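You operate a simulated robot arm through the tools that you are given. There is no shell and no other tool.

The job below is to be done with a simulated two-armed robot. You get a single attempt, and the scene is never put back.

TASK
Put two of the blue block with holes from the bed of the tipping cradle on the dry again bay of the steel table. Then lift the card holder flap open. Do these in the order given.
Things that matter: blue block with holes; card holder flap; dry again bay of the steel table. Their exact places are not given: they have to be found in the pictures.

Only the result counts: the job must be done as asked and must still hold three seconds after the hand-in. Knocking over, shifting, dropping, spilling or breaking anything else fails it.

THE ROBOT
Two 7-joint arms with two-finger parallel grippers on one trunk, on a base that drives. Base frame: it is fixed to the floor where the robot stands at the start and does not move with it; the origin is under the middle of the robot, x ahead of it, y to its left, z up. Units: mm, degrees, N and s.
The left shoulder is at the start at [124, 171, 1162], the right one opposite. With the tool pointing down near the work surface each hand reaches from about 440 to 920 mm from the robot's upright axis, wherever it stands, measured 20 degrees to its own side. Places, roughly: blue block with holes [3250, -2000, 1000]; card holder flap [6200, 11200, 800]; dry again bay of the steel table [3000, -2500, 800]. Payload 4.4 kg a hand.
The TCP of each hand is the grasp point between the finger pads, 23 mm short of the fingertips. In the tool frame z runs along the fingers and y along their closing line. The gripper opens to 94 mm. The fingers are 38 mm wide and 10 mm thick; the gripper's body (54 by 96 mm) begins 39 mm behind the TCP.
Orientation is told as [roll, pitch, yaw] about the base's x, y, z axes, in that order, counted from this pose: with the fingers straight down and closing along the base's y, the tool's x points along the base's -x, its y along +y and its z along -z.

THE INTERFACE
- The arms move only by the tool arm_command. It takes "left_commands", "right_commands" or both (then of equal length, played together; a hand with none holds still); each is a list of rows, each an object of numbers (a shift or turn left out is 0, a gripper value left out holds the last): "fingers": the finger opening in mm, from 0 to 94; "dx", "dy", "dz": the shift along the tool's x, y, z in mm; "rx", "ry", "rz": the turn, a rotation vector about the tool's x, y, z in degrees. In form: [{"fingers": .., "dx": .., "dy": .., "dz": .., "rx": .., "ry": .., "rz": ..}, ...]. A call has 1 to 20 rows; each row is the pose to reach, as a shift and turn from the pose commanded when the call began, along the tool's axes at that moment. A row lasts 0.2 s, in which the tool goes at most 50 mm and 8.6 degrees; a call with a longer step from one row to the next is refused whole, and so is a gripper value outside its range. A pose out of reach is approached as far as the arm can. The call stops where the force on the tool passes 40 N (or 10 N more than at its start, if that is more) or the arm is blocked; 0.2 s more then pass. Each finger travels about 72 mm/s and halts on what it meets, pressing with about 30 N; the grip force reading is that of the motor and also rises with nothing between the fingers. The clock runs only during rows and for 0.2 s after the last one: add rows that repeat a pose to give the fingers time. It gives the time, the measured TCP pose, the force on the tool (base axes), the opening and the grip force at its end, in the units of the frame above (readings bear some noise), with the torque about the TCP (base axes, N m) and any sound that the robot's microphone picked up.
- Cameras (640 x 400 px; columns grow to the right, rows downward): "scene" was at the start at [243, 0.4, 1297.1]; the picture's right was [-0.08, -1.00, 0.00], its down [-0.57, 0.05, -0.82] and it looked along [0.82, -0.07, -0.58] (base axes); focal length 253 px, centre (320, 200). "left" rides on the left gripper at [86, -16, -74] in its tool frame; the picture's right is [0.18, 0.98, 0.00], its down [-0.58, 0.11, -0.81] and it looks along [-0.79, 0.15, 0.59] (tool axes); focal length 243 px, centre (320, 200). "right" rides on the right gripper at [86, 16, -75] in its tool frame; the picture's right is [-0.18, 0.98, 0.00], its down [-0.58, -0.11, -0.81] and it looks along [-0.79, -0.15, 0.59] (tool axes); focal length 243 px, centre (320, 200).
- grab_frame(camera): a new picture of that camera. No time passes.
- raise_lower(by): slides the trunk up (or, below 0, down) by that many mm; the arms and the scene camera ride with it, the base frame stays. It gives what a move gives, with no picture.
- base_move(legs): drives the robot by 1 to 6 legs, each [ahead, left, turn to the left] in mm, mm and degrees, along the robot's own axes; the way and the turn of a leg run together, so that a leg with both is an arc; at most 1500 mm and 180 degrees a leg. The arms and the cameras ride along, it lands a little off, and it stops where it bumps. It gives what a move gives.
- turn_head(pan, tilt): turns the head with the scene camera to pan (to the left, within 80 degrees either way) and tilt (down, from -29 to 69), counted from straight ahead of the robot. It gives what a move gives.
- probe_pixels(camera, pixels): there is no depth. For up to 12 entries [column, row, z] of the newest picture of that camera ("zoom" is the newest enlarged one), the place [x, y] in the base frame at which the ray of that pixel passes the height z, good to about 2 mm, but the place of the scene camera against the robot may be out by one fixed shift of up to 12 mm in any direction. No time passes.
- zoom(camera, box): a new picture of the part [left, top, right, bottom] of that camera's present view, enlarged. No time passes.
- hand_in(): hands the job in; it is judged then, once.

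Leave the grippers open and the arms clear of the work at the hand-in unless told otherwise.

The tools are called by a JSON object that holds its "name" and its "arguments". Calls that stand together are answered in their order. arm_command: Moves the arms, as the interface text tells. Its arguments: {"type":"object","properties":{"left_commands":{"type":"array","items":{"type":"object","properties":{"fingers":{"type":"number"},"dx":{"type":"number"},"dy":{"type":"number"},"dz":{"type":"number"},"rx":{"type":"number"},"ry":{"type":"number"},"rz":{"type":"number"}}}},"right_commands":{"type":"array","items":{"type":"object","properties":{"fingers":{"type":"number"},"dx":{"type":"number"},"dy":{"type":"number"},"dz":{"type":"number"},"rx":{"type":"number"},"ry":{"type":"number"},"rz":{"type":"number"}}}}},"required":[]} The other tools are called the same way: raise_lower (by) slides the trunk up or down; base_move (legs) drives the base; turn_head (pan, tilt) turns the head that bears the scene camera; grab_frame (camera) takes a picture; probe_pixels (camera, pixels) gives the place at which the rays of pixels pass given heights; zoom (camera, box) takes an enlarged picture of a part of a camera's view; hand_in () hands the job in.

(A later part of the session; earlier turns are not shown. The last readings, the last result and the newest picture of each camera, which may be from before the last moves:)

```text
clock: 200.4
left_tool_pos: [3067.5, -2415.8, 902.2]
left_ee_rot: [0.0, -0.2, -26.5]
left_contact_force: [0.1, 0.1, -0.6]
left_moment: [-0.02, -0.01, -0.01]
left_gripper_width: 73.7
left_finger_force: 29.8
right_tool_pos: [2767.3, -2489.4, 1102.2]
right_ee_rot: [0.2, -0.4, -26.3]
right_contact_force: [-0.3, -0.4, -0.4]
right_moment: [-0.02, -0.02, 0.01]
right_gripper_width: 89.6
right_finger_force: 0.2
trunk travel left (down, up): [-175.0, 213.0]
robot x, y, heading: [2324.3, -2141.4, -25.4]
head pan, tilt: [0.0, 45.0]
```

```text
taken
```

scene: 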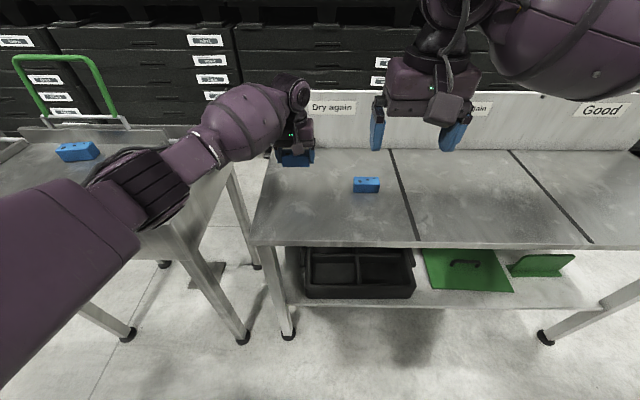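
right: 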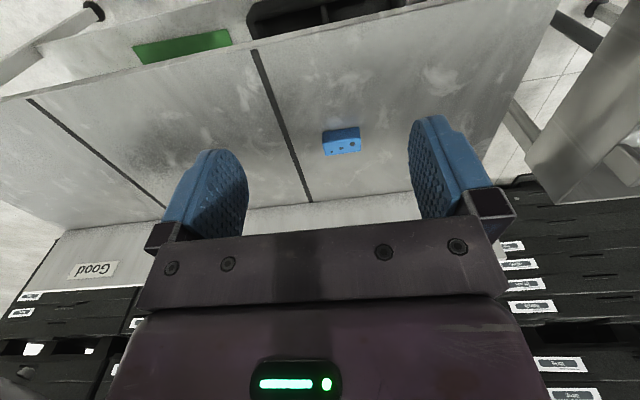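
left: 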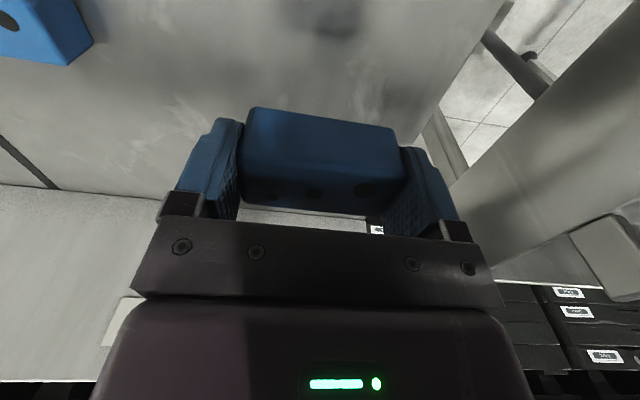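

The block hangs over the bay; the table's end edge passes right of it in the left image. I check its distance by probing the edge at z=775.

{"name": "probe_pixels", "arguments": {"camera": "left", "pixels": [[497, 20, 775], [440, 103, 775], [320, 20, 775], [60, 188, 775], [130, 197, 775]]}}

{"name": "zoom", "arguments": {"camera": "scene", "box": [80, 90, 400, 290]}}

```text
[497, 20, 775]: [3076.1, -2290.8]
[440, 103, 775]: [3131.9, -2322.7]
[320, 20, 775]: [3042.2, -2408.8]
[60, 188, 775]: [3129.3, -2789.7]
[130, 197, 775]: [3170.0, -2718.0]
```

```text
2.00 times, centred on (240, 190) of scene
```

zoom: 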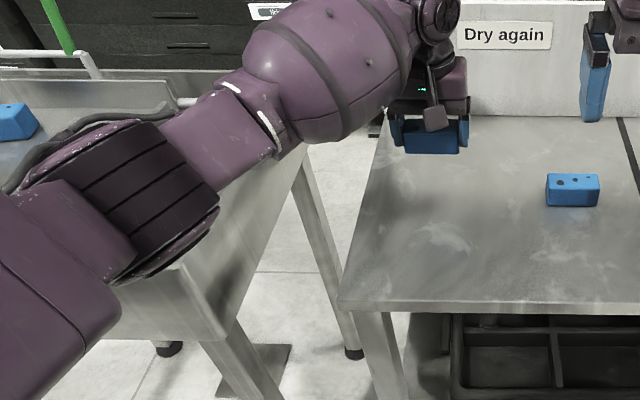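

The left elbow is close to the trough's corner, so lowering here is risky. I lift and pull back the left hand, then shift the robot right and raise the trunk before placing.

{"name": "arm_command", "arguments": {"left_commands": [{"dz": -45}, {"dz": -90}, {"dz": -135, "dx": 5}, {"dz": -170, "dx": 30}, {"dz": -200, "dx": 65}, {"dz": -200, "dx": 110}, {"dz": -200, "dx": 155}, {"dz": -200, "dx": 200}, {"dz": -200, "dx": 200}]}}

{"name": "raise_lower", "arguments": {"by": 100}}

{"name": "base_move", "arguments": {"legs": [[0, -170, 0]]}}

{"name": "grab_frame", "arguments": {"camera": "scene"}}

```text
clock: 202.4
left_tool_pos: [2886.9, -2324.5, 1099.0]
left_ee_rot: [-0.2, -0.1, -26.4]
left_contact_force: [0.0, -0.3, -1.4]
left_moment: [0.01, 0.0, 0.01]
left_gripper_width: 73.6
left_finger_force: 30.5
right_tool_pos: [2766.0, -2490.6, 1100.9]
right_ee_rot: [0.2, -0.1, -26.4]
right_contact_force: [-0.2, 0.5, 0.2]
right_moment: [-0.01, -0.01, 0.04]
right_gripper_width: 89.8
right_finger_force: 0.2
trunk travel left (down, up): [-175.0, 213.0]
robot x, y, heading: [2323.6, -2139.0, -25.3]
head pan, tilt: [0.0, 45.0]
```

```text
clock: 203.7
left_tool_pos: [2889.0, -2326.5, 1198.8]
left_ee_rot: [0.0, 0.0, -26.4]
left_contact_force: [0.4, -0.2, -1.7]
left_moment: [0.04, 0.03, -0.01]
left_gripper_width: 74.0
left_finger_force: 30.1
right_tool_pos: [2767.0, -2491.0, 1201.4]
right_ee_rot: [0.0, 0.0, -26.4]
right_contact_force: [0.8, -0.1, -0.1]
right_moment: [0.03, 0.01, -0.01]
right_gripper_width: 90.1
right_finger_force: 0.0
trunk travel left (down, up): [-275.0, 113.0]
robot x, y, heading: [2322.7, -2134.8, -25.2]
head pan, tilt: [0.0, 45.0]
```

```text
clock: 205.8
left_tool_pos: [2815.0, -2479.3, 1199.8]
left_ee_rot: [-0.2, -0.2, -26.4]
left_contact_force: [-0.2, 0.3, -1.4]
left_moment: [0.03, -0.01, -0.03]
left_gripper_width: 73.6
left_finger_force: 30.1
right_tool_pos: [2693.6, -2643.0, 1202.8]
right_ee_rot: [0.2, -0.2, -26.3]
right_contact_force: [0.6, -0.7, -0.4]
right_moment: [0.02, 0.0, -0.04]
right_gripper_width: 90.0
right_finger_force: 0.0
trunk travel left (down, up): [-275.0, 113.0]
robot x, y, heading: [2249.5, -2290.2, -25.2]
head pan, tilt: [0.0, 45.0]
```

```text
taken
```

scene: 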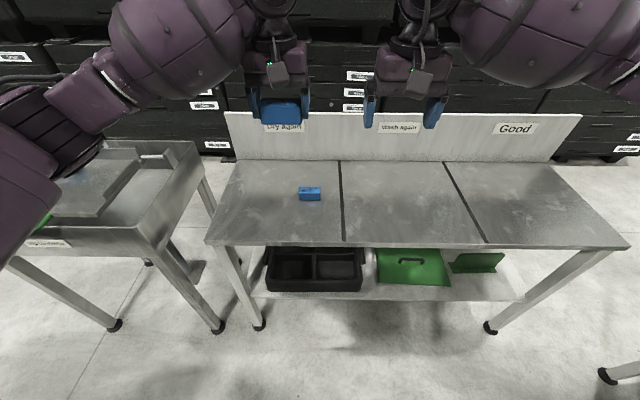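

Now the left hand target is (2954,-2438) — inside the bay, nearer to me than the first block. I move above it to z=900.

{"name": "arm_command", "arguments": {"left_commands": [{"dx": -20, "dy": 19, "dz": 20}, {"dx": -40, "dy": 37, "dz": 45}, {"dx": -60, "dy": 56, "dz": 75}, {"dx": -80, "dy": 75, "dz": 110}, {"dx": -96, "dy": 90, "dz": 150}, {"dx": -106.2, "dy": 99.2, "dz": 192}, {"dx": -106.2, "dy": 99.2, "dz": 235}, {"dx": -106.2, "dy": 99.2, "dz": 270}, {"dx": -106.2, "dy": 99.2, "dz": 300}, {"dx": -106.2, "dy": 99.2, "dz": 300}]}}

{"name": "grab_frame", "arguments": {"camera": "scene"}}

{"name": "grab_frame", "arguments": {"camera": "left"}}

```text
clock: 208.0
left_tool_pos: [2954.3, -2439.3, 900.4]
left_ee_rot: [-0.1, -0.2, -26.4]
left_contact_force: [-0.7, -0.7, -0.4]
left_moment: [0.02, 0.02, -0.03]
left_gripper_width: 73.7
left_finger_force: 30.1
right_tool_pos: [2694.0, -2642.9, 1203.8]
right_ee_rot: [0.2, -0.2, -26.5]
right_contact_force: [-1.0, -0.4, -0.1]
right_moment: [-0.01, 0.02, -0.02]
right_gripper_width: 89.9
right_finger_force: 0.0
trunk travel left (down, up): [-275.0, 113.0]
robot x, y, heading: [2255.9, -2287.1, -25.4]
head pan, tilt: [0.0, 45.0]
```

```text
taken
```

scene: 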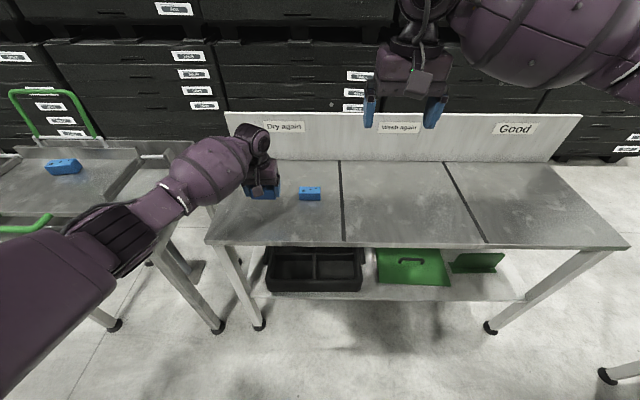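

```text
taken
```

left: 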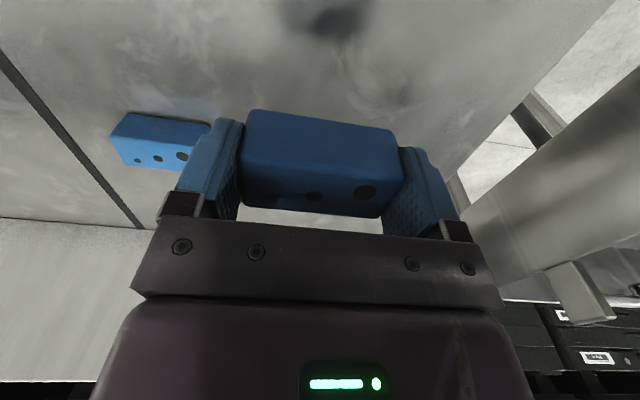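

Elbow seems clear sideways, but to be safe I raise the trunk another 100 mm, so that the elbow stays higher while I lower the hand.

{"name": "raise_lower", "arguments": {"by": 100}}

{"name": "arm_command", "arguments": {"left_commands": [{"dz": 40}, {"dz": 80}, {"dz": 120}, {"dz": 150}, {"dz": 165}, {"dz": 165}]}}

{"name": "grab_frame", "arguments": {"camera": "scene"}}

{"name": "grab_frame", "arguments": {"camera": "left"}}

```text
clock: 209.3
left_tool_pos: [2953.7, -2438.0, 999.4]
left_ee_rot: [-0.2, -0.1, -26.3]
left_contact_force: [0.1, 1.1, -1.1]
left_moment: [-0.02, -0.02, 0.02]
left_gripper_width: 73.5
left_finger_force: 29.7
right_tool_pos: [2694.0, -2642.8, 1303.1]
right_ee_rot: [0.2, -0.2, -26.4]
right_contact_force: [-0.6, 0.2, 0.4]
right_moment: [-0.01, 0.02, 0.01]
right_gripper_width: 90.1
right_finger_force: 0.0
trunk travel left (down, up): [-375.0, 13.0]
robot x, y, heading: [2249.2, -2291.2, -25.6]
head pan, tilt: [0.0, 45.0]
```

```text
clock: 210.7
left_tool_pos: [2943.3, -2433.5, 845.4]
left_ee_rot: [-0.2, -0.2, -26.4]
left_contact_force: [0.2, 0.6, -1.7]
left_moment: [0.03, -0.04, -0.02]
left_gripper_width: 73.3
left_finger_force: 30.0
left hand out of reach, approached as far as the arm can: row 4, 5, 6
right_tool_pos: [2694.9, -2643.2, 1303.0]
right_ee_rot: [0.2, -0.1, -26.4]
right_contact_force: [0.0, -1.1, 0.0]
right_moment: [0.01, 0.01, -0.01]
right_gripper_width: 89.9
right_finger_force: 0.0
trunk travel left (down, up): [-375.0, 13.0]
robot x, y, heading: [2250.0, -2288.0, -25.3]
head pan, tilt: [0.0, 45.0]
```

```text
taken
```

scene: 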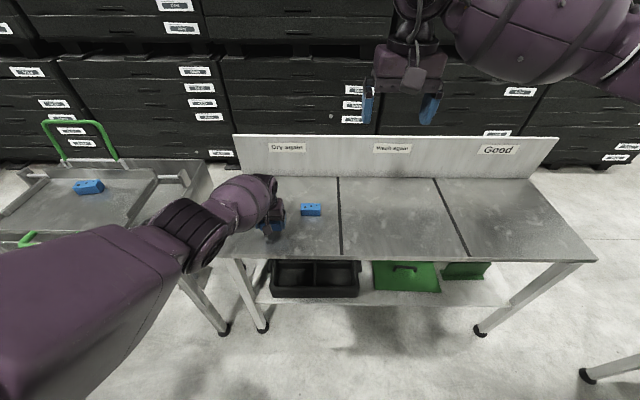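

```text
taken
```

left: 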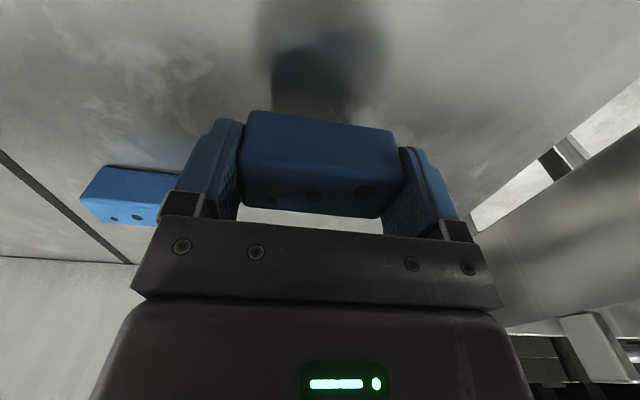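

At this trunk height the arm is at its reach limit. I raise the hand 60 mm, lower the trunk by 80 mm, then continue.

{"name": "arm_command", "arguments": {"left_commands": [{"dz": -30}, {"dz": -60}, {"dz": -60}]}}

{"name": "raise_lower", "arguments": {"by": -70}}

{"name": "grab_frame", "arguments": {"camera": "scene"}}

```text
clock: 211.5
left_tool_pos: [2943.6, -2431.0, 907.3]
left_ee_rot: [-0.1, 0.0, -26.2]
left_contact_force: [0.2, -0.3, -0.3]
left_moment: [0.0, 0.03, -0.01]
left_gripper_width: 73.4
left_finger_force: 30.0
right_tool_pos: [2695.3, -2642.2, 1302.5]
right_ee_rot: [0.1, -0.1, -26.5]
right_contact_force: [0.0, 0.2, -0.3]
right_moment: [-0.02, 0.0, 0.0]
right_gripper_width: 90.1
right_finger_force: 0.0
trunk travel left (down, up): [-375.0, 13.0]
robot x, y, heading: [2254.7, -2291.5, -25.5]
head pan, tilt: [0.0, 45.0]
```

```text
clock: 212.6
left_tool_pos: [2943.7, -2431.5, 835.9]
left_ee_rot: [0.0, -0.2, -26.5]
left_contact_force: [-0.1, 1.0, -0.7]
left_moment: [-0.03, 0.0, 0.0]
left_gripper_width: 73.8
left_finger_force: 30.3
right_tool_pos: [2693.4, -2643.0, 1234.2]
right_ee_rot: [0.2, -0.2, -26.4]
right_contact_force: [-0.3, 0.6, 0.2]
right_moment: [0.0, -0.06, -0.01]
right_gripper_width: 89.9
right_finger_force: 0.0
trunk travel left (down, up): [-305.0, 83.0]
robot x, y, heading: [2251.8, -2291.0, -25.5]
head pan, tilt: [0.0, 45.0]
```

```text
taken
```

scene: 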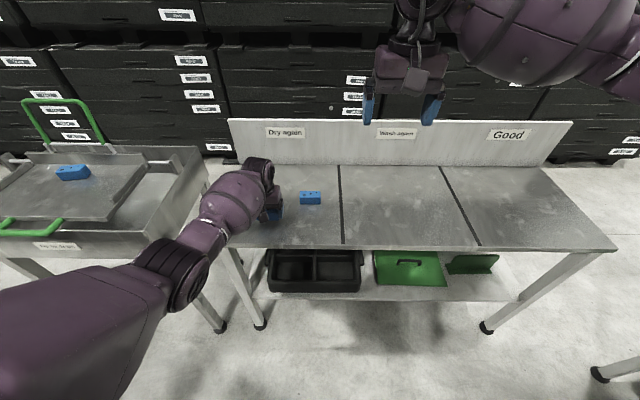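

The elbow is clear of the trough. The left hand is at z≈836; I lower 21 mm then step to contact.

{"name": "arm_command", "arguments": {"left_commands": [{"dz": 12}, {"dz": 20}, {"dz": 20}]}}

{"name": "arm_command", "arguments": {"left_commands": [{"dz": 2}, {"dz": 2}]}}

```text
clock: 213.4
left_tool_pos: [2944.0, -2432.5, 816.5]
left_ee_rot: [-0.1, -0.2, -26.4]
left_contact_force: [0.0, -0.1, -1.0]
left_moment: [0.0, 0.0, 0.02]
left_gripper_width: 73.7
left_finger_force: 29.7
right_tool_pos: [2694.3, -2642.4, 1234.3]
right_ee_rot: [0.2, -0.2, -26.4]
right_contact_force: [-0.2, -0.3, 0.9]
right_moment: [-0.06, -0.02, -0.01]
right_gripper_width: 89.9
right_finger_force: 0.0
trunk travel left (down, up): [-305.0, 83.0]
robot x, y, heading: [2255.1, -2289.9, -25.3]
head pan, tilt: [0.0, 45.0]
```

```text
clock: 214.0
left_tool_pos: [2944.3, -2431.8, 813.7]
left_ee_rot: [0.0, -0.2, -26.4]
left_contact_force: [1.0, -0.3, -1.0]
left_moment: [0.03, 0.03, 0.0]
left_gripper_width: 73.7
left_finger_force: 29.6
right_tool_pos: [2695.6, -2642.5, 1233.4]
right_ee_rot: [0.2, -0.2, -26.4]
right_contact_force: [-0.4, -0.5, -0.3]
right_moment: [0.02, -0.01, 0.03]
right_gripper_width: 89.9
right_finger_force: 0.1
trunk travel left (down, up): [-305.0, 83.0]
robot x, y, heading: [2254.6, -2290.6, -25.0]
head pan, tilt: [0.0, 45.0]
```

{"name": "arm_command", "arguments": {"left_commands": [{"dz": 1.5}, {"dz": 1.5}]}}

{"name": "arm_command", "arguments": {"left_commands": [{"dz": 1.5}, {"dz": 1.5}]}}

```text
clock: 214.6
left_tool_pos: [2944.1, -2432.7, 813.2]
left_ee_rot: [-0.1, 0.0, -26.4]
left_contact_force: [0.2, -0.6, -1.5]
left_moment: [-0.01, 0.02, 0.03]
left_gripper_width: 73.6
left_finger_force: 30.4
right_tool_pos: [2694.6, -2643.6, 1232.0]
right_ee_rot: [0.1, -0.3, -26.4]
right_contact_force: [0.2, -0.2, -0.4]
right_moment: [0.01, -0.02, 0.02]
right_gripper_width: 90.2
right_finger_force: 0.1
trunk travel left (down, up): [-305.0, 83.0]
robot x, y, heading: [2251.0, -2289.8, -25.3]
head pan, tilt: [0.0, 45.0]
```

```text
clock: 215.2
left_tool_pos: [2944.1, -2431.8, 811.6]
left_ee_rot: [-0.2, -0.1, -26.4]
left_contact_force: [-0.2, 0.2, -1.5]
left_moment: [0.0, 0.0, -0.01]
left_gripper_width: 73.3
left_finger_force: 29.5
right_tool_pos: [2694.9, -2642.7, 1232.9]
right_ee_rot: [0.2, -0.2, -26.4]
right_contact_force: [-0.3, 0.1, 0.2]
right_moment: [-0.04, 0.0, 0.0]
right_gripper_width: 89.7
right_finger_force: 0.0
trunk travel left (down, up): [-305.0, 83.0]
robot x, y, heading: [2254.8, -2289.5, -25.4]
head pan, tilt: [0.0, 45.0]
```

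{"name": "arm_command", "arguments": {"left_commands": [{"dz": 1.5}, {"dz": 1.5}]}}

{"name": "arm_command", "arguments": {"left_commands": [{"dz": 1}, {"dz": 1}]}}

```text
clock: 215.8
left_tool_pos: [2944.1, -2431.1, 810.1]
left_ee_rot: [-0.1, -0.3, -26.4]
left_contact_force: [0.2, -0.3, 1.9]
left_moment: [0.15, 0.01, 0.01]
left_gripper_width: 73.4
left_finger_force: 29.8
right_tool_pos: [2693.9, -2642.6, 1233.6]
right_ee_rot: [0.1, -0.2, -26.3]
right_contact_force: [-0.4, -0.4, -0.4]
right_moment: [-0.07, 0.0, -0.03]
right_gripper_width: 90.2
right_finger_force: 0.1
trunk travel left (down, up): [-305.0, 83.0]
robot x, y, heading: [2256.8, -2291.7, -25.0]
head pan, tilt: [0.0, 45.0]
```

```text
clock: 216.4
left_tool_pos: [2944.5, -2432.3, 810.0]
left_ee_rot: [0.0, -0.4, -26.4]
left_contact_force: [-0.4, 1.6, 8.7]
left_moment: [0.47, -0.06, 0.04]
left_gripper_width: 73.6
left_finger_force: 30.5
right_tool_pos: [2692.5, -2643.4, 1232.8]
right_ee_rot: [0.2, -0.3, -26.4]
right_contact_force: [-0.4, 0.5, 1.2]
right_moment: [-0.01, 0.03, 0.0]
right_gripper_width: 89.8
right_finger_force: 0.0
trunk travel left (down, up): [-305.0, 83.0]
robot x, y, heading: [2252.6, -2291.1, -25.3]
head pan, tilt: [0.0, 45.0]
```

Contact: 8.7 N upward at TCP z≈810. I open the left fingers gently and then lift straight up.

{"name": "arm_command", "arguments": {"left_commands": [{"dz": 0.3, "fingers": 76}, {"dz": 0, "fingers": 84}, {"dz": 0, "fingers": 90}, {"dz": 0, "fingers": 90}]}}

{"name": "arm_command", "arguments": {"left_commands": [{"dz": -15}, {"dz": -45}, {"dz": -90}, {"dz": -135}, {"dz": -180}, {"dz": -225}, {"dz": -265, "dx": 15}, {"dz": -300, "dx": 45}, {"dz": -340, "dx": 65}, {"dz": -380, "dx": 90}]}}

{"name": "grab_frame", "arguments": {"camera": "left"}}

{"name": "grab_frame", "arguments": {"camera": "scene"}}

```text
clock: 217.4
left_tool_pos: [2943.9, -2432.4, 808.4]
left_ee_rot: [0.0, -0.2, -26.4]
left_contact_force: [-0.6, -0.3, -0.4]
left_moment: [0.01, 0.01, -0.02]
left_gripper_width: 90.1
left_finger_force: 0.1
right_tool_pos: [2694.4, -2642.8, 1232.6]
right_ee_rot: [0.1, -0.2, -26.4]
right_contact_force: [0.3, 1.1, -0.4]
right_moment: [0.0, -0.01, -0.04]
right_gripper_width: 89.9
right_finger_force: 0.1
trunk travel left (down, up): [-305.0, 83.0]
robot x, y, heading: [2252.1, -2290.9, -25.4]
head pan, tilt: [0.0, 45.0]
```

```text
clock: 219.6
left_tool_pos: [2861.5, -2390.5, 1190.1]
left_ee_rot: [-0.1, -0.1, -26.5]
left_contact_force: [0.6, 0.1, -0.5]
left_moment: [0.03, 0.0, 0.01]
left_gripper_width: 90.0
left_finger_force: 0.1
right_tool_pos: [2693.2, -2642.8, 1233.1]
right_ee_rot: [0.2, -0.2, -26.4]
right_contact_force: [0.0, -0.9, 0.7]
right_moment: [-0.03, 0.02, 0.02]
right_gripper_width: 90.0
right_finger_force: 0.1
trunk travel left (down, up): [-305.0, 83.0]
robot x, y, heading: [2250.9, -2289.2, -25.2]
head pan, tilt: [0.0, 45.0]
```

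```text
taken
```

left: 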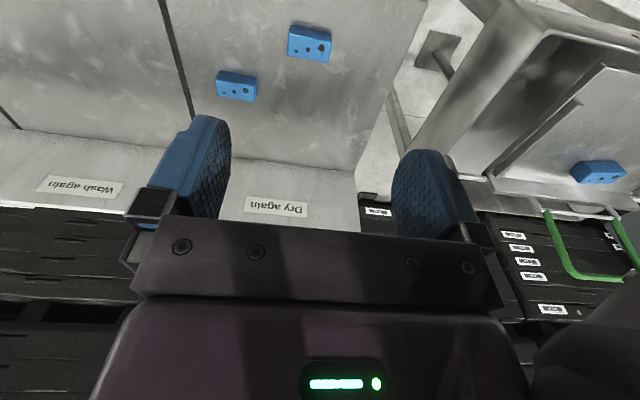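

```text
taken
```

scene: 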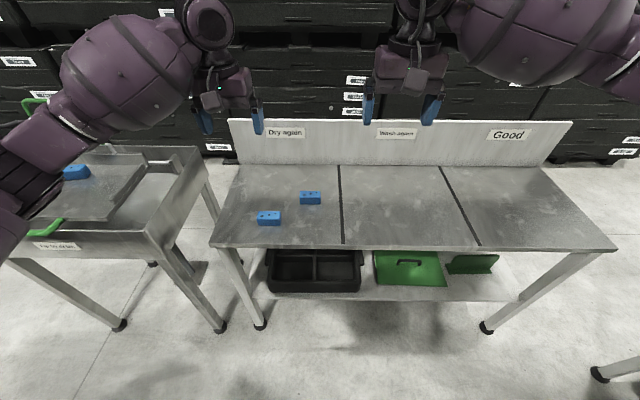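

Both blocks stand upright in the Dry-again bay at (268,217) and (310,197). Next is the flap near (6200,11200). I look along the back aisle to the left to see whether that way is open.

{"name": "turn_head", "arguments": {"pan": 80, "tilt": 12}}

{"name": "grab_frame", "arguments": {"camera": "scene"}}

{"name": "zoom", "arguments": {"camera": "scene", "box": [240, 60, 480, 210]}}

```text
clock: 221.2
left_tool_pos: [2863.7, -2391.9, 1188.7]
left_ee_rot: [-0.1, -0.1, -26.5]
left_contact_force: [0.3, 0.3, -0.2]
left_moment: [-0.04, -0.01, 0.01]
left_gripper_width: 90.1
left_finger_force: 0.0
right_tool_pos: [2694.5, -2643.1, 1233.8]
right_ee_rot: [0.2, -0.2, -26.4]
right_contact_force: [-0.2, 0.8, 0.3]
right_moment: [0.01, -0.02, 0.01]
right_gripper_width: 89.8
right_finger_force: 0.0
trunk travel left (down, up): [-305.0, 83.0]
robot x, y, heading: [2251.1, -2292.3, -25.4]
head pan, tilt: [80.0, 12.0]
```

```text
taken
```

scene: 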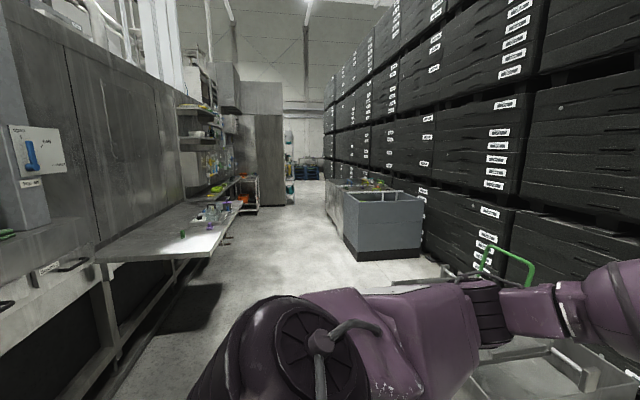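

```text
2.67 times, centred on (360, 135) of scene
```

zoom: 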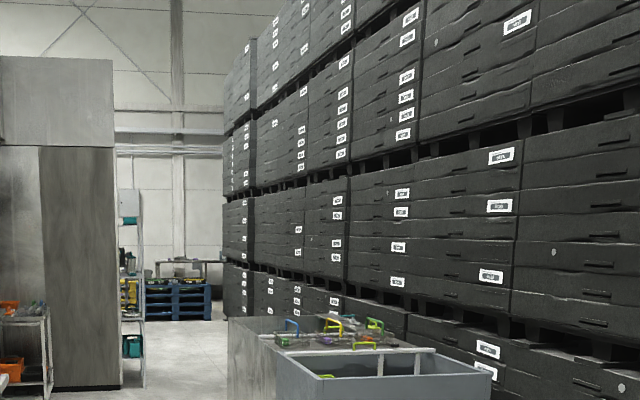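

The back aisle continues past the bin toward a tall cabinet and pallets. I probe floor points to judge widths.

{"name": "probe_pixels", "arguments": {"camera": "scene", "pixels": [[285, 206, 0], [347, 258, 0], [327, 220, 0], [258, 213, 0], [215, 265, 0], [125, 375, 0], [292, 203, 0], [210, 258, 800], [97, 260, 800], [320, 182, 0]]}}

```text
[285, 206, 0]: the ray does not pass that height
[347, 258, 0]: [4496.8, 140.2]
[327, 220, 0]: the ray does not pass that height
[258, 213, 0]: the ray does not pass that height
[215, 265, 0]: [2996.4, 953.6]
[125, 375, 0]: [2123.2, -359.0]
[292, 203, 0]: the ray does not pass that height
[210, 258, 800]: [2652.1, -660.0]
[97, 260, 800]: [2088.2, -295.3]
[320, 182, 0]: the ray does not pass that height
```

The aisle between bench and bin is about 1.5 m wide. I back up 200 mm, then turn left 90° to face up the aisle.

{"name": "base_move", "arguments": {"legs": [[-180, 0, 0]]}}

{"name": "base_move", "arguments": {"legs": [[0, 0, 89.5]]}}

{"name": "turn_head", "arguments": {"pan": 0, "tilt": 20}}

{"name": "grab_frame", "arguments": {"camera": "scene"}}

```text
clock: 222.7
left_tool_pos: [2700.7, -2313.4, 1188.5]
left_ee_rot: [-0.2, -0.3, -26.4]
left_contact_force: [-0.1, 0.6, 0.4]
left_moment: [-0.01, -0.03, 0.0]
left_gripper_width: 90.2
left_finger_force: 0.1
right_tool_pos: [2531.4, -2565.2, 1233.9]
right_ee_rot: [0.3, -0.3, -26.4]
right_contact_force: [-0.3, 0.5, -0.6]
right_moment: [-0.02, 0.0, 0.02]
right_gripper_width: 90.1
right_finger_force: 0.1
trunk travel left (down, up): [-305.0, 83.0]
robot x, y, heading: [2089.9, -2214.9, -25.2]
head pan, tilt: [80.0, 12.0]
```

```text
clock: 226.9
left_tool_pos: [2197.1, -1604.1, 1188.7]
left_ee_rot: [0.0, -0.1, 63.1]
left_contact_force: [-0.1, -0.1, -0.2]
left_moment: [0.0, 0.03, 0.0]
left_gripper_width: 90.0
left_finger_force: 0.1
right_tool_pos: [2447.8, -1774.9, 1232.1]
right_ee_rot: [0.2, -0.2, 63.2]
right_contact_force: [-0.8, -0.1, -0.7]
right_moment: [0.01, 0.04, 0.0]
right_gripper_width: 89.9
right_finger_force: 0.2
trunk travel left (down, up): [-305.0, 83.0]
robot x, y, heading: [2091.6, -2212.2, 64.3]
head pan, tilt: [80.0, 12.0]
```

```text
clock: 228.4
left_tool_pos: [2197.4, -1603.5, 1189.0]
left_ee_rot: [-0.1, -0.1, 63.0]
left_contact_force: [-1.5, 0.0, 0.3]
left_moment: [0.02, 0.05, -0.01]
left_gripper_width: 90.0
left_finger_force: 0.0
right_tool_pos: [2447.6, -1773.7, 1232.2]
right_ee_rot: [0.2, -0.3, 63.2]
right_contact_force: [-0.1, -0.1, 0.6]
right_moment: [-0.04, 0.02, -0.02]
right_gripper_width: 90.2
right_finger_force: 0.1
trunk travel left (down, up): [-305.0, 83.0]
robot x, y, heading: [2093.3, -2214.1, 64.0]
head pan, tilt: [0.0, 20.0]
```

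```text
taken
```

scene: 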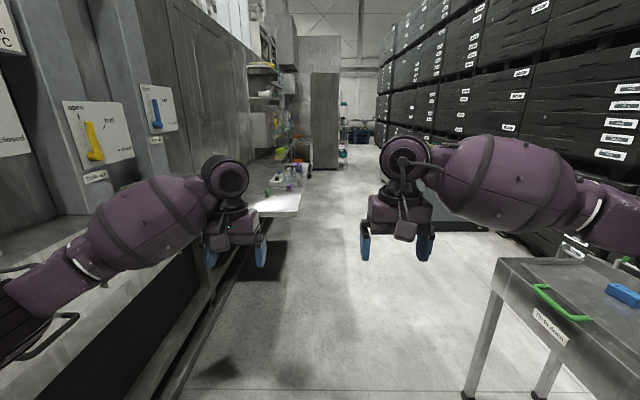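

The machine's side is fairly near on my left. I check the left elbow's clearance before moving.

{"name": "turn_head", "arguments": {"pan": 55, "tilt": 30}}

{"name": "grab_frame", "arguments": {"camera": "scene"}}

```text
clock: 229.6
left_tool_pos: [2196.8, -1604.0, 1188.9]
left_ee_rot: [-0.1, -0.1, 63.2]
left_contact_force: [-0.4, 0.2, 0.3]
left_moment: [0.01, 0.02, 0.0]
left_gripper_width: 90.2
left_finger_force: 0.0
right_tool_pos: [2447.4, -1774.3, 1233.4]
right_ee_rot: [0.2, -0.2, 63.2]
right_contact_force: [0.3, -0.3, 0.0]
right_moment: [0.03, 0.0, 0.03]
right_gripper_width: 89.7
right_finger_force: 0.1
trunk travel left (down, up): [-305.0, 83.0]
robot x, y, heading: [2090.9, -2213.1, 64.2]
head pan, tilt: [55.0, 30.0]
```

```text
taken
```

scene: 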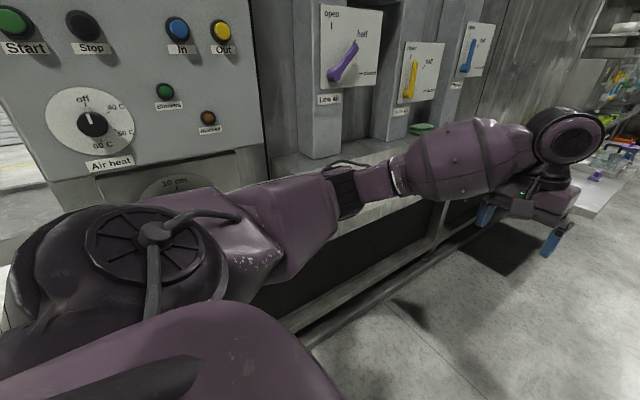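

I shift right 240 mm to the middle of the aisle, then drive forward along it in steps.

{"name": "base_move", "arguments": {"legs": [[0, -260, 0.3], [1000, 0, 0]]}}

{"name": "turn_head", "arguments": {"pan": 0, "tilt": 25}}

{"name": "grab_frame", "arguments": {"camera": "scene"}}

```text
clock: 237.3
left_tool_pos: [2867.1, -812.4, 1189.4]
left_ee_rot: [-0.1, -0.1, 63.2]
left_contact_force: [-0.4, 0.3, 0.5]
left_moment: [0.0, -0.03, 0.02]
left_gripper_width: 89.8
left_finger_force: 0.1
right_tool_pos: [3117.7, -985.6, 1232.5]
right_ee_rot: [0.2, -0.2, 63.0]
right_contact_force: [1.4, -0.8, -0.6]
right_moment: [0.01, 0.0, 0.01]
right_gripper_width: 90.0
right_finger_force: 0.1
trunk travel left (down, up): [-305.0, 83.0]
robot x, y, heading: [2759.3, -1423.7, 64.4]
head pan, tilt: [55.0, 30.0]
```

```text
clock: 238.6
left_tool_pos: [2867.1, -812.9, 1189.1]
left_ee_rot: [-0.1, -0.2, 63.0]
left_contact_force: [0.3, 0.0, 0.4]
left_moment: [-0.01, -0.04, 0.04]
left_gripper_width: 89.7
left_finger_force: 0.1
right_tool_pos: [3116.5, -985.2, 1233.2]
right_ee_rot: [0.2, -0.1, 63.0]
right_contact_force: [0.0, 0.0, -0.2]
right_moment: [-0.01, 0.0, -0.01]
right_gripper_width: 90.0
right_finger_force: 0.1
trunk travel left (down, up): [-305.0, 83.0]
robot x, y, heading: [2763.0, -1421.3, 64.0]
head pan, tilt: [0.0, 25.0]
```

```text
taken
```

scene: 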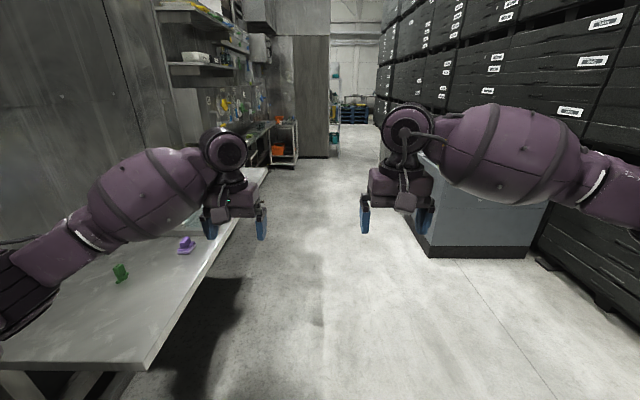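

The bench edge is ~420 mm to my left. I drive on 700 mm, then shift right 250 mm away from the bench items.

{"name": "base_move", "arguments": {"legs": [[700, -60, 0], [700, -220, 0]]}}

{"name": "grab_frame", "arguments": {"camera": "scene"}}

{"name": "probe_pixels", "arguments": {"camera": "scene", "pixels": [[330, 157, 0], [275, 165, 0], [298, 165, 0], [385, 165, 0], [430, 256, 0], [320, 200, 0], [345, 122, 0]]}}

```text
clock: 246.0
left_tool_pos: [3729.0, 318.4, 1189.1]
left_ee_rot: [-0.1, -0.1, 62.8]
left_contact_force: [-0.2, 0.0, 0.4]
left_moment: [0.02, 0.0, 0.04]
left_gripper_width: 90.0
left_finger_force: 0.0
right_tool_pos: [3978.0, 146.2, 1233.5]
right_ee_rot: [0.3, -0.1, 62.8]
right_contact_force: [-0.6, -0.1, 0.5]
right_moment: [0.01, 0.03, -0.01]
right_gripper_width: 90.0
right_finger_force: 0.0
trunk travel left (down, up): [-305.0, 83.0]
robot x, y, heading: [3617.6, -294.4, 64.2]
head pan, tilt: [0.0, 25.0]
```

```text
taken
```

scene: 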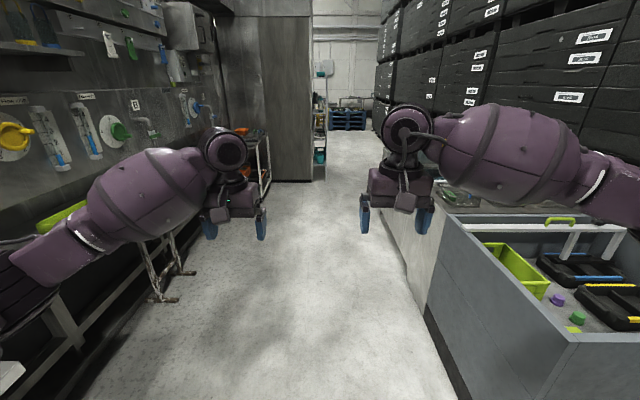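

```text
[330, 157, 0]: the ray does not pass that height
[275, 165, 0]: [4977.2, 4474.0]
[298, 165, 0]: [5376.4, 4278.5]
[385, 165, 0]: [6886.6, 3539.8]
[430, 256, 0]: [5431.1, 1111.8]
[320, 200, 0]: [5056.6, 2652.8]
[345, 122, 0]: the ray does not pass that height
```

I probe the floor positions of the tall cabinet's corner (312,181) and the tank/bin edges.

{"name": "probe_pixels", "arguments": {"camera": "scene", "pixels": [[312, 181, 0], [326, 178, 0], [372, 172, 0], [408, 280, 0], [390, 232, 0], [430, 330, 0], [250, 185, 0], [180, 300, 0], [165, 270, 0], [372, 130, 0], [365, 145, 0]]}}

```text
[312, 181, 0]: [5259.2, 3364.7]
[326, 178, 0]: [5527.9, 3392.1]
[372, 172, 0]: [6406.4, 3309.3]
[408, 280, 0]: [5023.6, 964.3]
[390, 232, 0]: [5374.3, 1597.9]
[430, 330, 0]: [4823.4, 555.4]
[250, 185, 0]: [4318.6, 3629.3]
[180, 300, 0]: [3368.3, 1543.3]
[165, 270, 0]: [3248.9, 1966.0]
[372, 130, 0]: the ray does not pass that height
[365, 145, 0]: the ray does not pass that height
```

The cabinet corner is at (5259,3365) with a small rack beyond it; the tank is at the right. I drive forward 1400 and look again.

{"name": "base_move", "arguments": {"legs": [[1400, 0, 0]]}}

{"name": "grab_frame", "arguments": {"camera": "scene"}}

```text
clock: 253.0
left_tool_pos: [4335.4, 1580.2, 1189.7]
left_ee_rot: [-0.1, -0.1, 63.3]
left_contact_force: [0.7, -0.1, -0.9]
left_moment: [0.04, 0.04, -0.01]
left_gripper_width: 89.8
left_finger_force: 0.1
right_tool_pos: [4586.7, 1409.3, 1232.0]
right_ee_rot: [0.2, -0.1, 63.3]
right_contact_force: [0.0, -0.2, 0.3]
right_moment: [0.03, -0.02, -0.02]
right_gripper_width: 90.1
right_finger_force: 0.1
trunk travel left (down, up): [-305.0, 83.0]
robot x, y, heading: [4231.1, 972.1, 64.5]
head pan, tilt: [0.0, 25.0]
```

```text
taken
```

scene: 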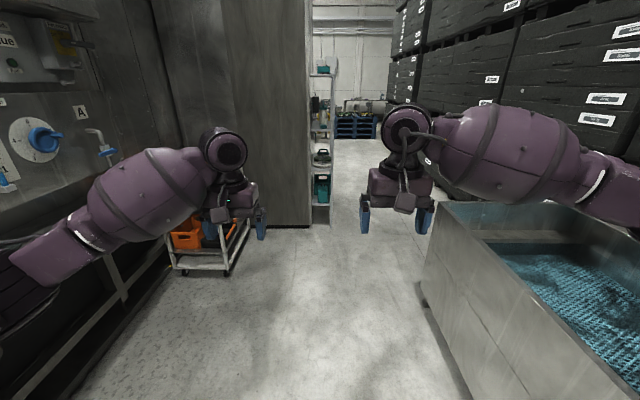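

I probe the cabinet corner (311,227), rack foot (330,220), and tank's far-left corner.

{"name": "probe_pixels", "arguments": {"camera": "scene", "pixels": [[311, 227, 0], [328, 222, 0], [331, 207, 0], [424, 300, 0], [475, 395, 0], [230, 272, 0], [176, 270, 0], [378, 170, 0], [337, 140, 0], [435, 205, 800]]}}

{"name": "zoom", "arguments": {"camera": "scene", "box": [280, 60, 440, 160]}}

```text
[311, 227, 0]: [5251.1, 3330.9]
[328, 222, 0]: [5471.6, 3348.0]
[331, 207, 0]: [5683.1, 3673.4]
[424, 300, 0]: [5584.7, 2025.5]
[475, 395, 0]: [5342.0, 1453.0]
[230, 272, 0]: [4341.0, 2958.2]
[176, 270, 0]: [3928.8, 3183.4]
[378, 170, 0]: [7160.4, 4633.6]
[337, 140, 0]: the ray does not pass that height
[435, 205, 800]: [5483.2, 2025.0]
```

```text
4.00 times, centred on (360, 110) of scene
```

zoom: 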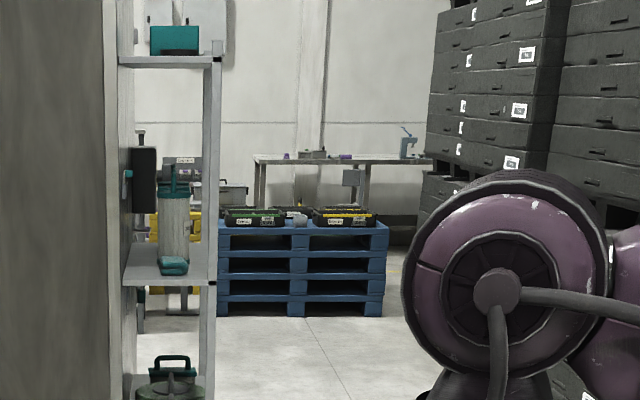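

The tank ends at along≈4240, the cabinet starts at ≈5273 (perp 3297) with the rack to perp 3540. I drive forward 1250 while shifting right 250.

{"name": "base_move", "arguments": {"legs": [[1250, -250, 0]]}}

{"name": "grab_frame", "arguments": {"camera": "scene"}}

```text
clock: 259.4
left_tool_pos: [5114.5, 2588.1, 1188.4]
left_ee_rot: [-0.1, -0.1, 62.6]
left_contact_force: [0.2, 0.6, -0.1]
left_moment: [0.02, 0.01, -0.02]
left_gripper_width: 90.0
left_finger_force: 0.2
right_tool_pos: [5362.1, 2414.6, 1231.7]
right_ee_rot: [0.2, -0.2, 62.6]
right_contact_force: [0.3, 0.1, 0.1]
right_moment: [0.02, 0.0, -0.03]
right_gripper_width: 89.9
right_finger_force: 0.0
trunk travel left (down, up): [-305.0, 83.0]
robot x, y, heading: [5000.0, 1978.3, 63.7]
head pan, tilt: [0.0, 25.0]
```

```text
taken
```

scene: 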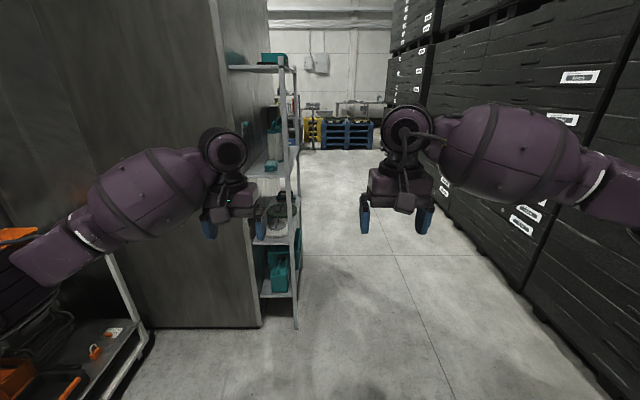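

I go forward 620, then shift right 560 into the lane between rack and crates.

{"name": "base_move", "arguments": {"legs": [[620, 0, 0.7], [0, -560, 0]]}}

{"name": "grab_frame", "arguments": {"camera": "scene"}}

{"name": "probe_pixels", "arguments": {"camera": "scene", "pixels": [[320, 150, 0], [350, 150, 0], [220, 330, 0], [235, 250, 0], [395, 170, 0], [450, 220, 0], [520, 300, 0]]}}

```text
clock: 267.9
left_tool_pos: [5880.5, 2913.3, 1189.1]
left_ee_rot: [-0.1, -0.1, 64.0]
left_contact_force: [-0.1, -0.1, 0.2]
left_moment: [0.02, 0.01, 0.03]
left_gripper_width: 89.9
left_finger_force: 0.0
right_tool_pos: [6134.4, 2745.0, 1232.9]
right_ee_rot: [0.2, -0.3, 64.2]
right_contact_force: [0.0, 0.1, 0.1]
right_moment: [-0.02, -0.01, 0.0]
right_gripper_width: 89.9
right_finger_force: 0.0
trunk travel left (down, up): [-305.0, 83.0]
robot x, y, heading: [5783.2, 2303.0, 65.0]
head pan, tilt: [0.0, 25.0]
```

```text
taken
```

scene: 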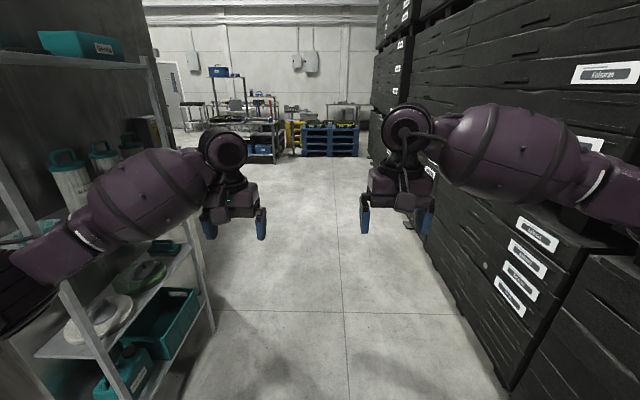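

```text
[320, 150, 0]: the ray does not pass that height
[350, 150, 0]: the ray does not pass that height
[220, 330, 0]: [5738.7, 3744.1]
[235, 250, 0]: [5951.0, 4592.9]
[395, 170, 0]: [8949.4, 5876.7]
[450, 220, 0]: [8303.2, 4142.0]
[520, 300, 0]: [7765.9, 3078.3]
```

There is room on the right (crates stand back here). I move forward 1400 with 200 right and −1° heading correction.

{"name": "base_move", "arguments": {"legs": [[300, -200, -1.0], [1300, 0, 0]]}}

{"name": "turn_head", "arguments": {"pan": 15, "tilt": 15}}

{"name": "grab_frame", "arguments": {"camera": "scene"}}

{"name": "turn_head", "arguments": {"pan": 60, "tilt": 15}}

{"name": "grab_frame", "arguments": {"camera": "scene"}}

```text
clock: 276.4
left_tool_pos: [6763.3, 4263.7, 1190.1]
left_ee_rot: [-0.2, -0.1, 63.3]
left_contact_force: [0.0, 0.5, -0.2]
left_moment: [0.03, 0.0, 0.01]
left_gripper_width: 90.0
left_finger_force: 0.0
right_tool_pos: [7013.1, 4092.6, 1233.3]
right_ee_rot: [0.2, -0.3, 63.4]
right_contact_force: [-0.1, 0.7, -0.1]
right_moment: [0.0, 0.01, -0.02]
right_gripper_width: 90.0
right_finger_force: 0.1
trunk travel left (down, up): [-305.0, 83.0]
robot x, y, heading: [6655.1, 3652.2, 64.6]
head pan, tilt: [0.0, 25.0]
```

```text
clock: 277.2
left_tool_pos: [6760.8, 4262.5, 1188.7]
left_ee_rot: [0.0, -0.1, 63.3]
left_contact_force: [0.2, -0.1, -0.9]
left_moment: [0.0, -0.02, -0.02]
left_gripper_width: 90.0
left_finger_force: 0.1
right_tool_pos: [7012.4, 4092.5, 1232.9]
right_ee_rot: [0.1, -0.3, 63.2]
right_contact_force: [0.1, -0.3, 0.3]
right_moment: [-0.01, -0.02, -0.03]
right_gripper_width: 89.9
right_finger_force: 0.1
trunk travel left (down, up): [-305.0, 83.0]
robot x, y, heading: [6658.0, 3652.8, 64.4]
head pan, tilt: [15.0, 15.0]
```

```text
taken
```

scene: 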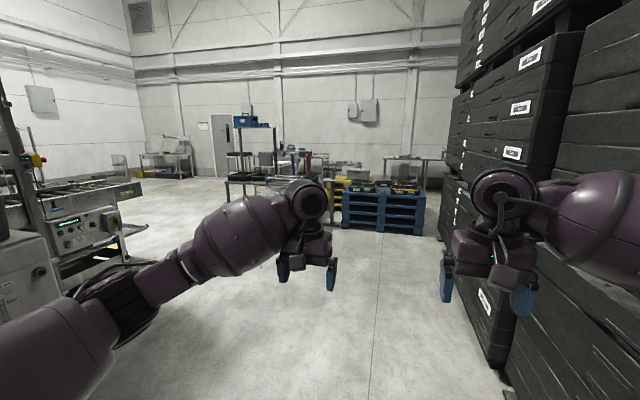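

```text
clock: 278.3
left_tool_pos: [6761.2, 4262.1, 1189.3]
left_ee_rot: [-0.1, -0.1, 63.4]
left_contact_force: [0.3, 0.4, -0.2]
left_moment: [-0.01, 0.0, 0.0]
left_gripper_width: 90.0
left_finger_force: 0.2
right_tool_pos: [7012.5, 4090.9, 1232.9]
right_ee_rot: [0.2, -0.2, 63.3]
right_contact_force: [-0.2, -0.4, 0.2]
right_moment: [0.01, 0.01, 0.02]
right_gripper_width: 90.0
right_finger_force: 0.0
trunk travel left (down, up): [-305.0, 83.0]
robot x, y, heading: [6660.0, 3648.0, 64.5]
head pan, tilt: [60.0, 15.0]
```

```text
taken
```

scene: 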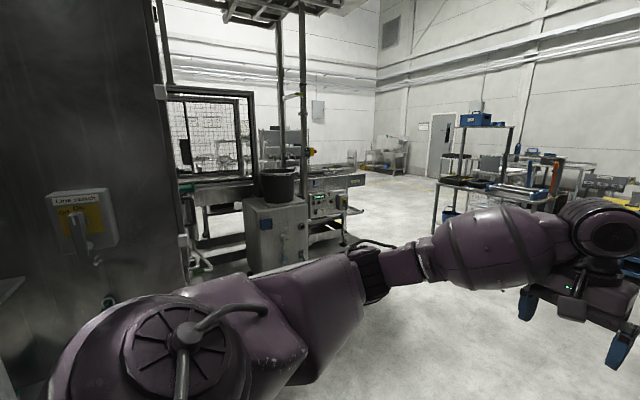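

The open hall lies ahead. The flap's rough place is ~29° to my left at 7.5 m; I zoom in that direction.

{"name": "turn_head", "arguments": {"pan": 29, "tilt": 5}}

{"name": "grab_frame", "arguments": {"camera": "scene"}}

{"name": "zoom", "arguments": {"camera": "scene", "box": [240, 150, 400, 250]}}

```text
clock: 279.3
left_tool_pos: [6761.5, 4261.5, 1189.1]
left_ee_rot: [-0.1, -0.1, 63.3]
left_contact_force: [-0.7, 0.2, -0.4]
left_moment: [0.03, 0.0, -0.01]
left_gripper_width: 90.1
left_finger_force: 0.0
right_tool_pos: [7012.4, 4092.1, 1233.1]
right_ee_rot: [0.3, -0.2, 63.3]
right_contact_force: [0.9, -0.4, 0.1]
right_moment: [0.01, 0.0, -0.01]
right_gripper_width: 90.1
right_finger_force: 0.1
trunk travel left (down, up): [-305.0, 83.0]
robot x, y, heading: [6657.8, 3652.9, 64.3]
head pan, tilt: [29.0, 5.0]
```

```text
taken
```

scene: 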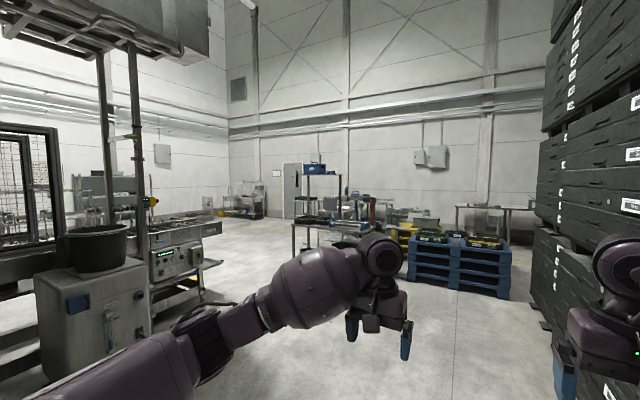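

```text
4.00 times, centred on (320, 200) of scene
```

zoom: 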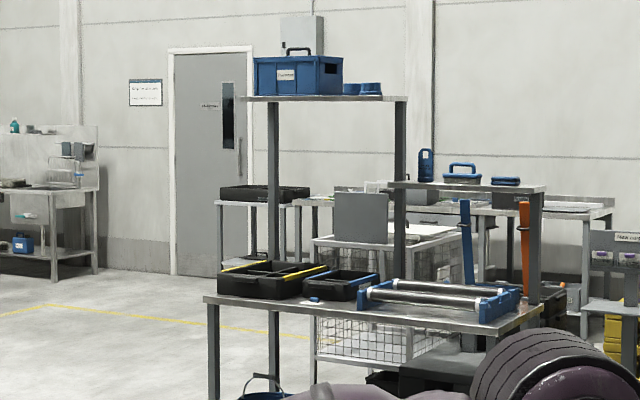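

Several worktables are ahead. The flap should be at about 7.5 m; I turn the robot left by 38° to head into the open hall and look.

{"name": "base_move", "arguments": {"legs": [[0, 0, 38]]}}

{"name": "turn_head", "arguments": {"pan": 0, "tilt": 20}}

{"name": "grab_frame", "arguments": {"camera": "scene"}}

```text
clock: 281.5
left_tool_pos: [6362.5, 4198.2, 1188.1]
left_ee_rot: [-0.2, -0.1, 101.3]
left_contact_force: [0.0, 0.5, 0.5]
left_moment: [0.03, -0.01, 0.0]
left_gripper_width: 90.0
left_finger_force: 0.1
right_tool_pos: [6665.5, 4217.3, 1232.5]
right_ee_rot: [0.1, -0.2, 101.4]
right_contact_force: [-0.2, -0.4, -0.1]
right_moment: [0.03, -0.02, -0.03]
right_gripper_width: 90.0
right_finger_force: 0.0
trunk travel left (down, up): [-305.0, 83.0]
robot x, y, heading: [6653.2, 3652.1, 102.4]
head pan, tilt: [29.0, 5.0]
```

```text
clock: 282.4
left_tool_pos: [6362.7, 4197.5, 1189.5]
left_ee_rot: [0.0, -0.1, 101.4]
left_contact_force: [0.0, -0.4, -0.1]
left_moment: [0.0, 0.0, 0.01]
left_gripper_width: 90.1
left_finger_force: 0.1
right_tool_pos: [6666.5, 4218.2, 1231.5]
right_ee_rot: [0.2, -0.1, 101.4]
right_contact_force: [0.3, -0.6, -0.2]
right_moment: [0.02, -0.01, 0.0]
right_gripper_width: 89.8
right_finger_force: 0.0
trunk travel left (down, up): [-305.0, 83.0]
robot x, y, heading: [6656.3, 3650.0, 102.3]
head pan, tilt: [0.0, 20.0]
```

```text
taken
```

scene: 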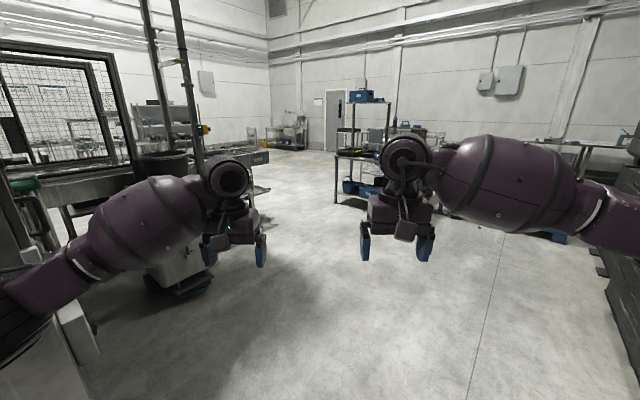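

I see a corridor between the conveyor end (left) and the worktable (leg at (337,205)). I probe floor points.

{"name": "probe_pixels", "arguments": {"camera": "scene", "pixels": [[337, 206, 0], [200, 292, 0], [150, 290, 0], [262, 195, 0], [245, 205, 0], [280, 160, 0], [365, 195, 0], [320, 190, 0], [440, 200, 0]]}}

{"name": "zoom", "arguments": {"camera": "scene", "box": [230, 80, 390, 180]}}

```text
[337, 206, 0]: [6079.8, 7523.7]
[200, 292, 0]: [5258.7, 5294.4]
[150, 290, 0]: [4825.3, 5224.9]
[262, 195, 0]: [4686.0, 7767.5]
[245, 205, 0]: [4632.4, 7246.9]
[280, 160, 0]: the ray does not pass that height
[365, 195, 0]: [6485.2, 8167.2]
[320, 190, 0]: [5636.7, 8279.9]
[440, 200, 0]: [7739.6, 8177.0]
```

```text
4.00 times, centred on (310, 130) of scene
```

zoom: 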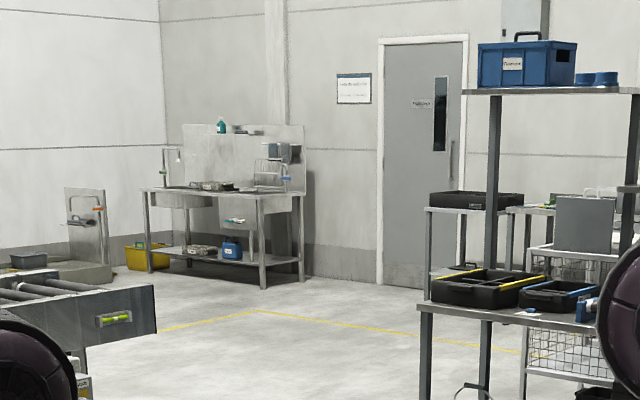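

The way ahead is free. I drive 1400 twice, slightly left.

{"name": "base_move", "arguments": {"legs": [[1400, 0, 0], [1000, 150, 0]]}}

{"name": "grab_frame", "arguments": {"camera": "scene"}}

{"name": "zoom", "arguments": {"camera": "scene", "box": [240, 60, 480, 210]}}

```text
clock: 294.3
left_tool_pos: [5711.5, 6526.5, 1189.9]
left_ee_rot: [-0.1, -0.1, 100.9]
left_contact_force: [0.9, 0.1, 0.3]
left_moment: [-0.03, 0.02, 0.01]
left_gripper_width: 90.3
left_finger_force: 0.1
right_tool_pos: [6014.8, 6543.8, 1232.7]
right_ee_rot: [0.3, -0.2, 101.0]
right_contact_force: [0.9, -0.1, 0.5]
right_moment: [-0.03, 0.02, -0.03]
right_gripper_width: 89.8
right_finger_force: 0.0
trunk travel left (down, up): [-305.0, 83.0]
robot x, y, heading: [6004.4, 5977.5, 102.1]
head pan, tilt: [0.0, 20.0]
```

```text
taken
```

scene: 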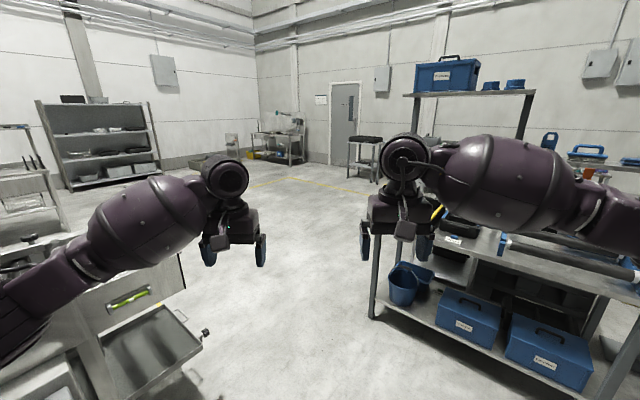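

```text
2.67 times, centred on (360, 135) of scene
```

zoom: 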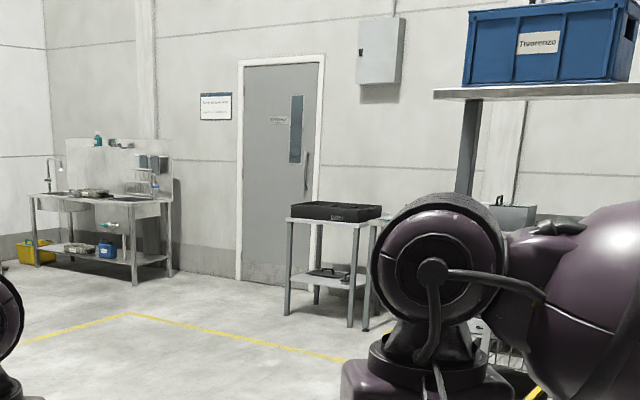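

The target should be near the small table/next table right of centre. I must keep clear of the workstation on the right and the conveyor's pull-out tray on the left; I probe these.

{"name": "probe_pixels", "arguments": {"camera": "scene", "pixels": [[372, 315, 0], [205, 333, 600], [205, 333, 700], [185, 288, 800], [130, 398, 600], [375, 180, 0], [350, 167, 0], [415, 95, 1500], [250, 185, 0], [75, 190, 0]]}}

```text
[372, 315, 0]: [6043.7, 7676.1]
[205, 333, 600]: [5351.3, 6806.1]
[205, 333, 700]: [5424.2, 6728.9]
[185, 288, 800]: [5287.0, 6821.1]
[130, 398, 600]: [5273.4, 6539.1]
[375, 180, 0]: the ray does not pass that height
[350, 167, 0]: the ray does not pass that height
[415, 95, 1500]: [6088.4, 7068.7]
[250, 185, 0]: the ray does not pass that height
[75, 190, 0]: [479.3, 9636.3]
```

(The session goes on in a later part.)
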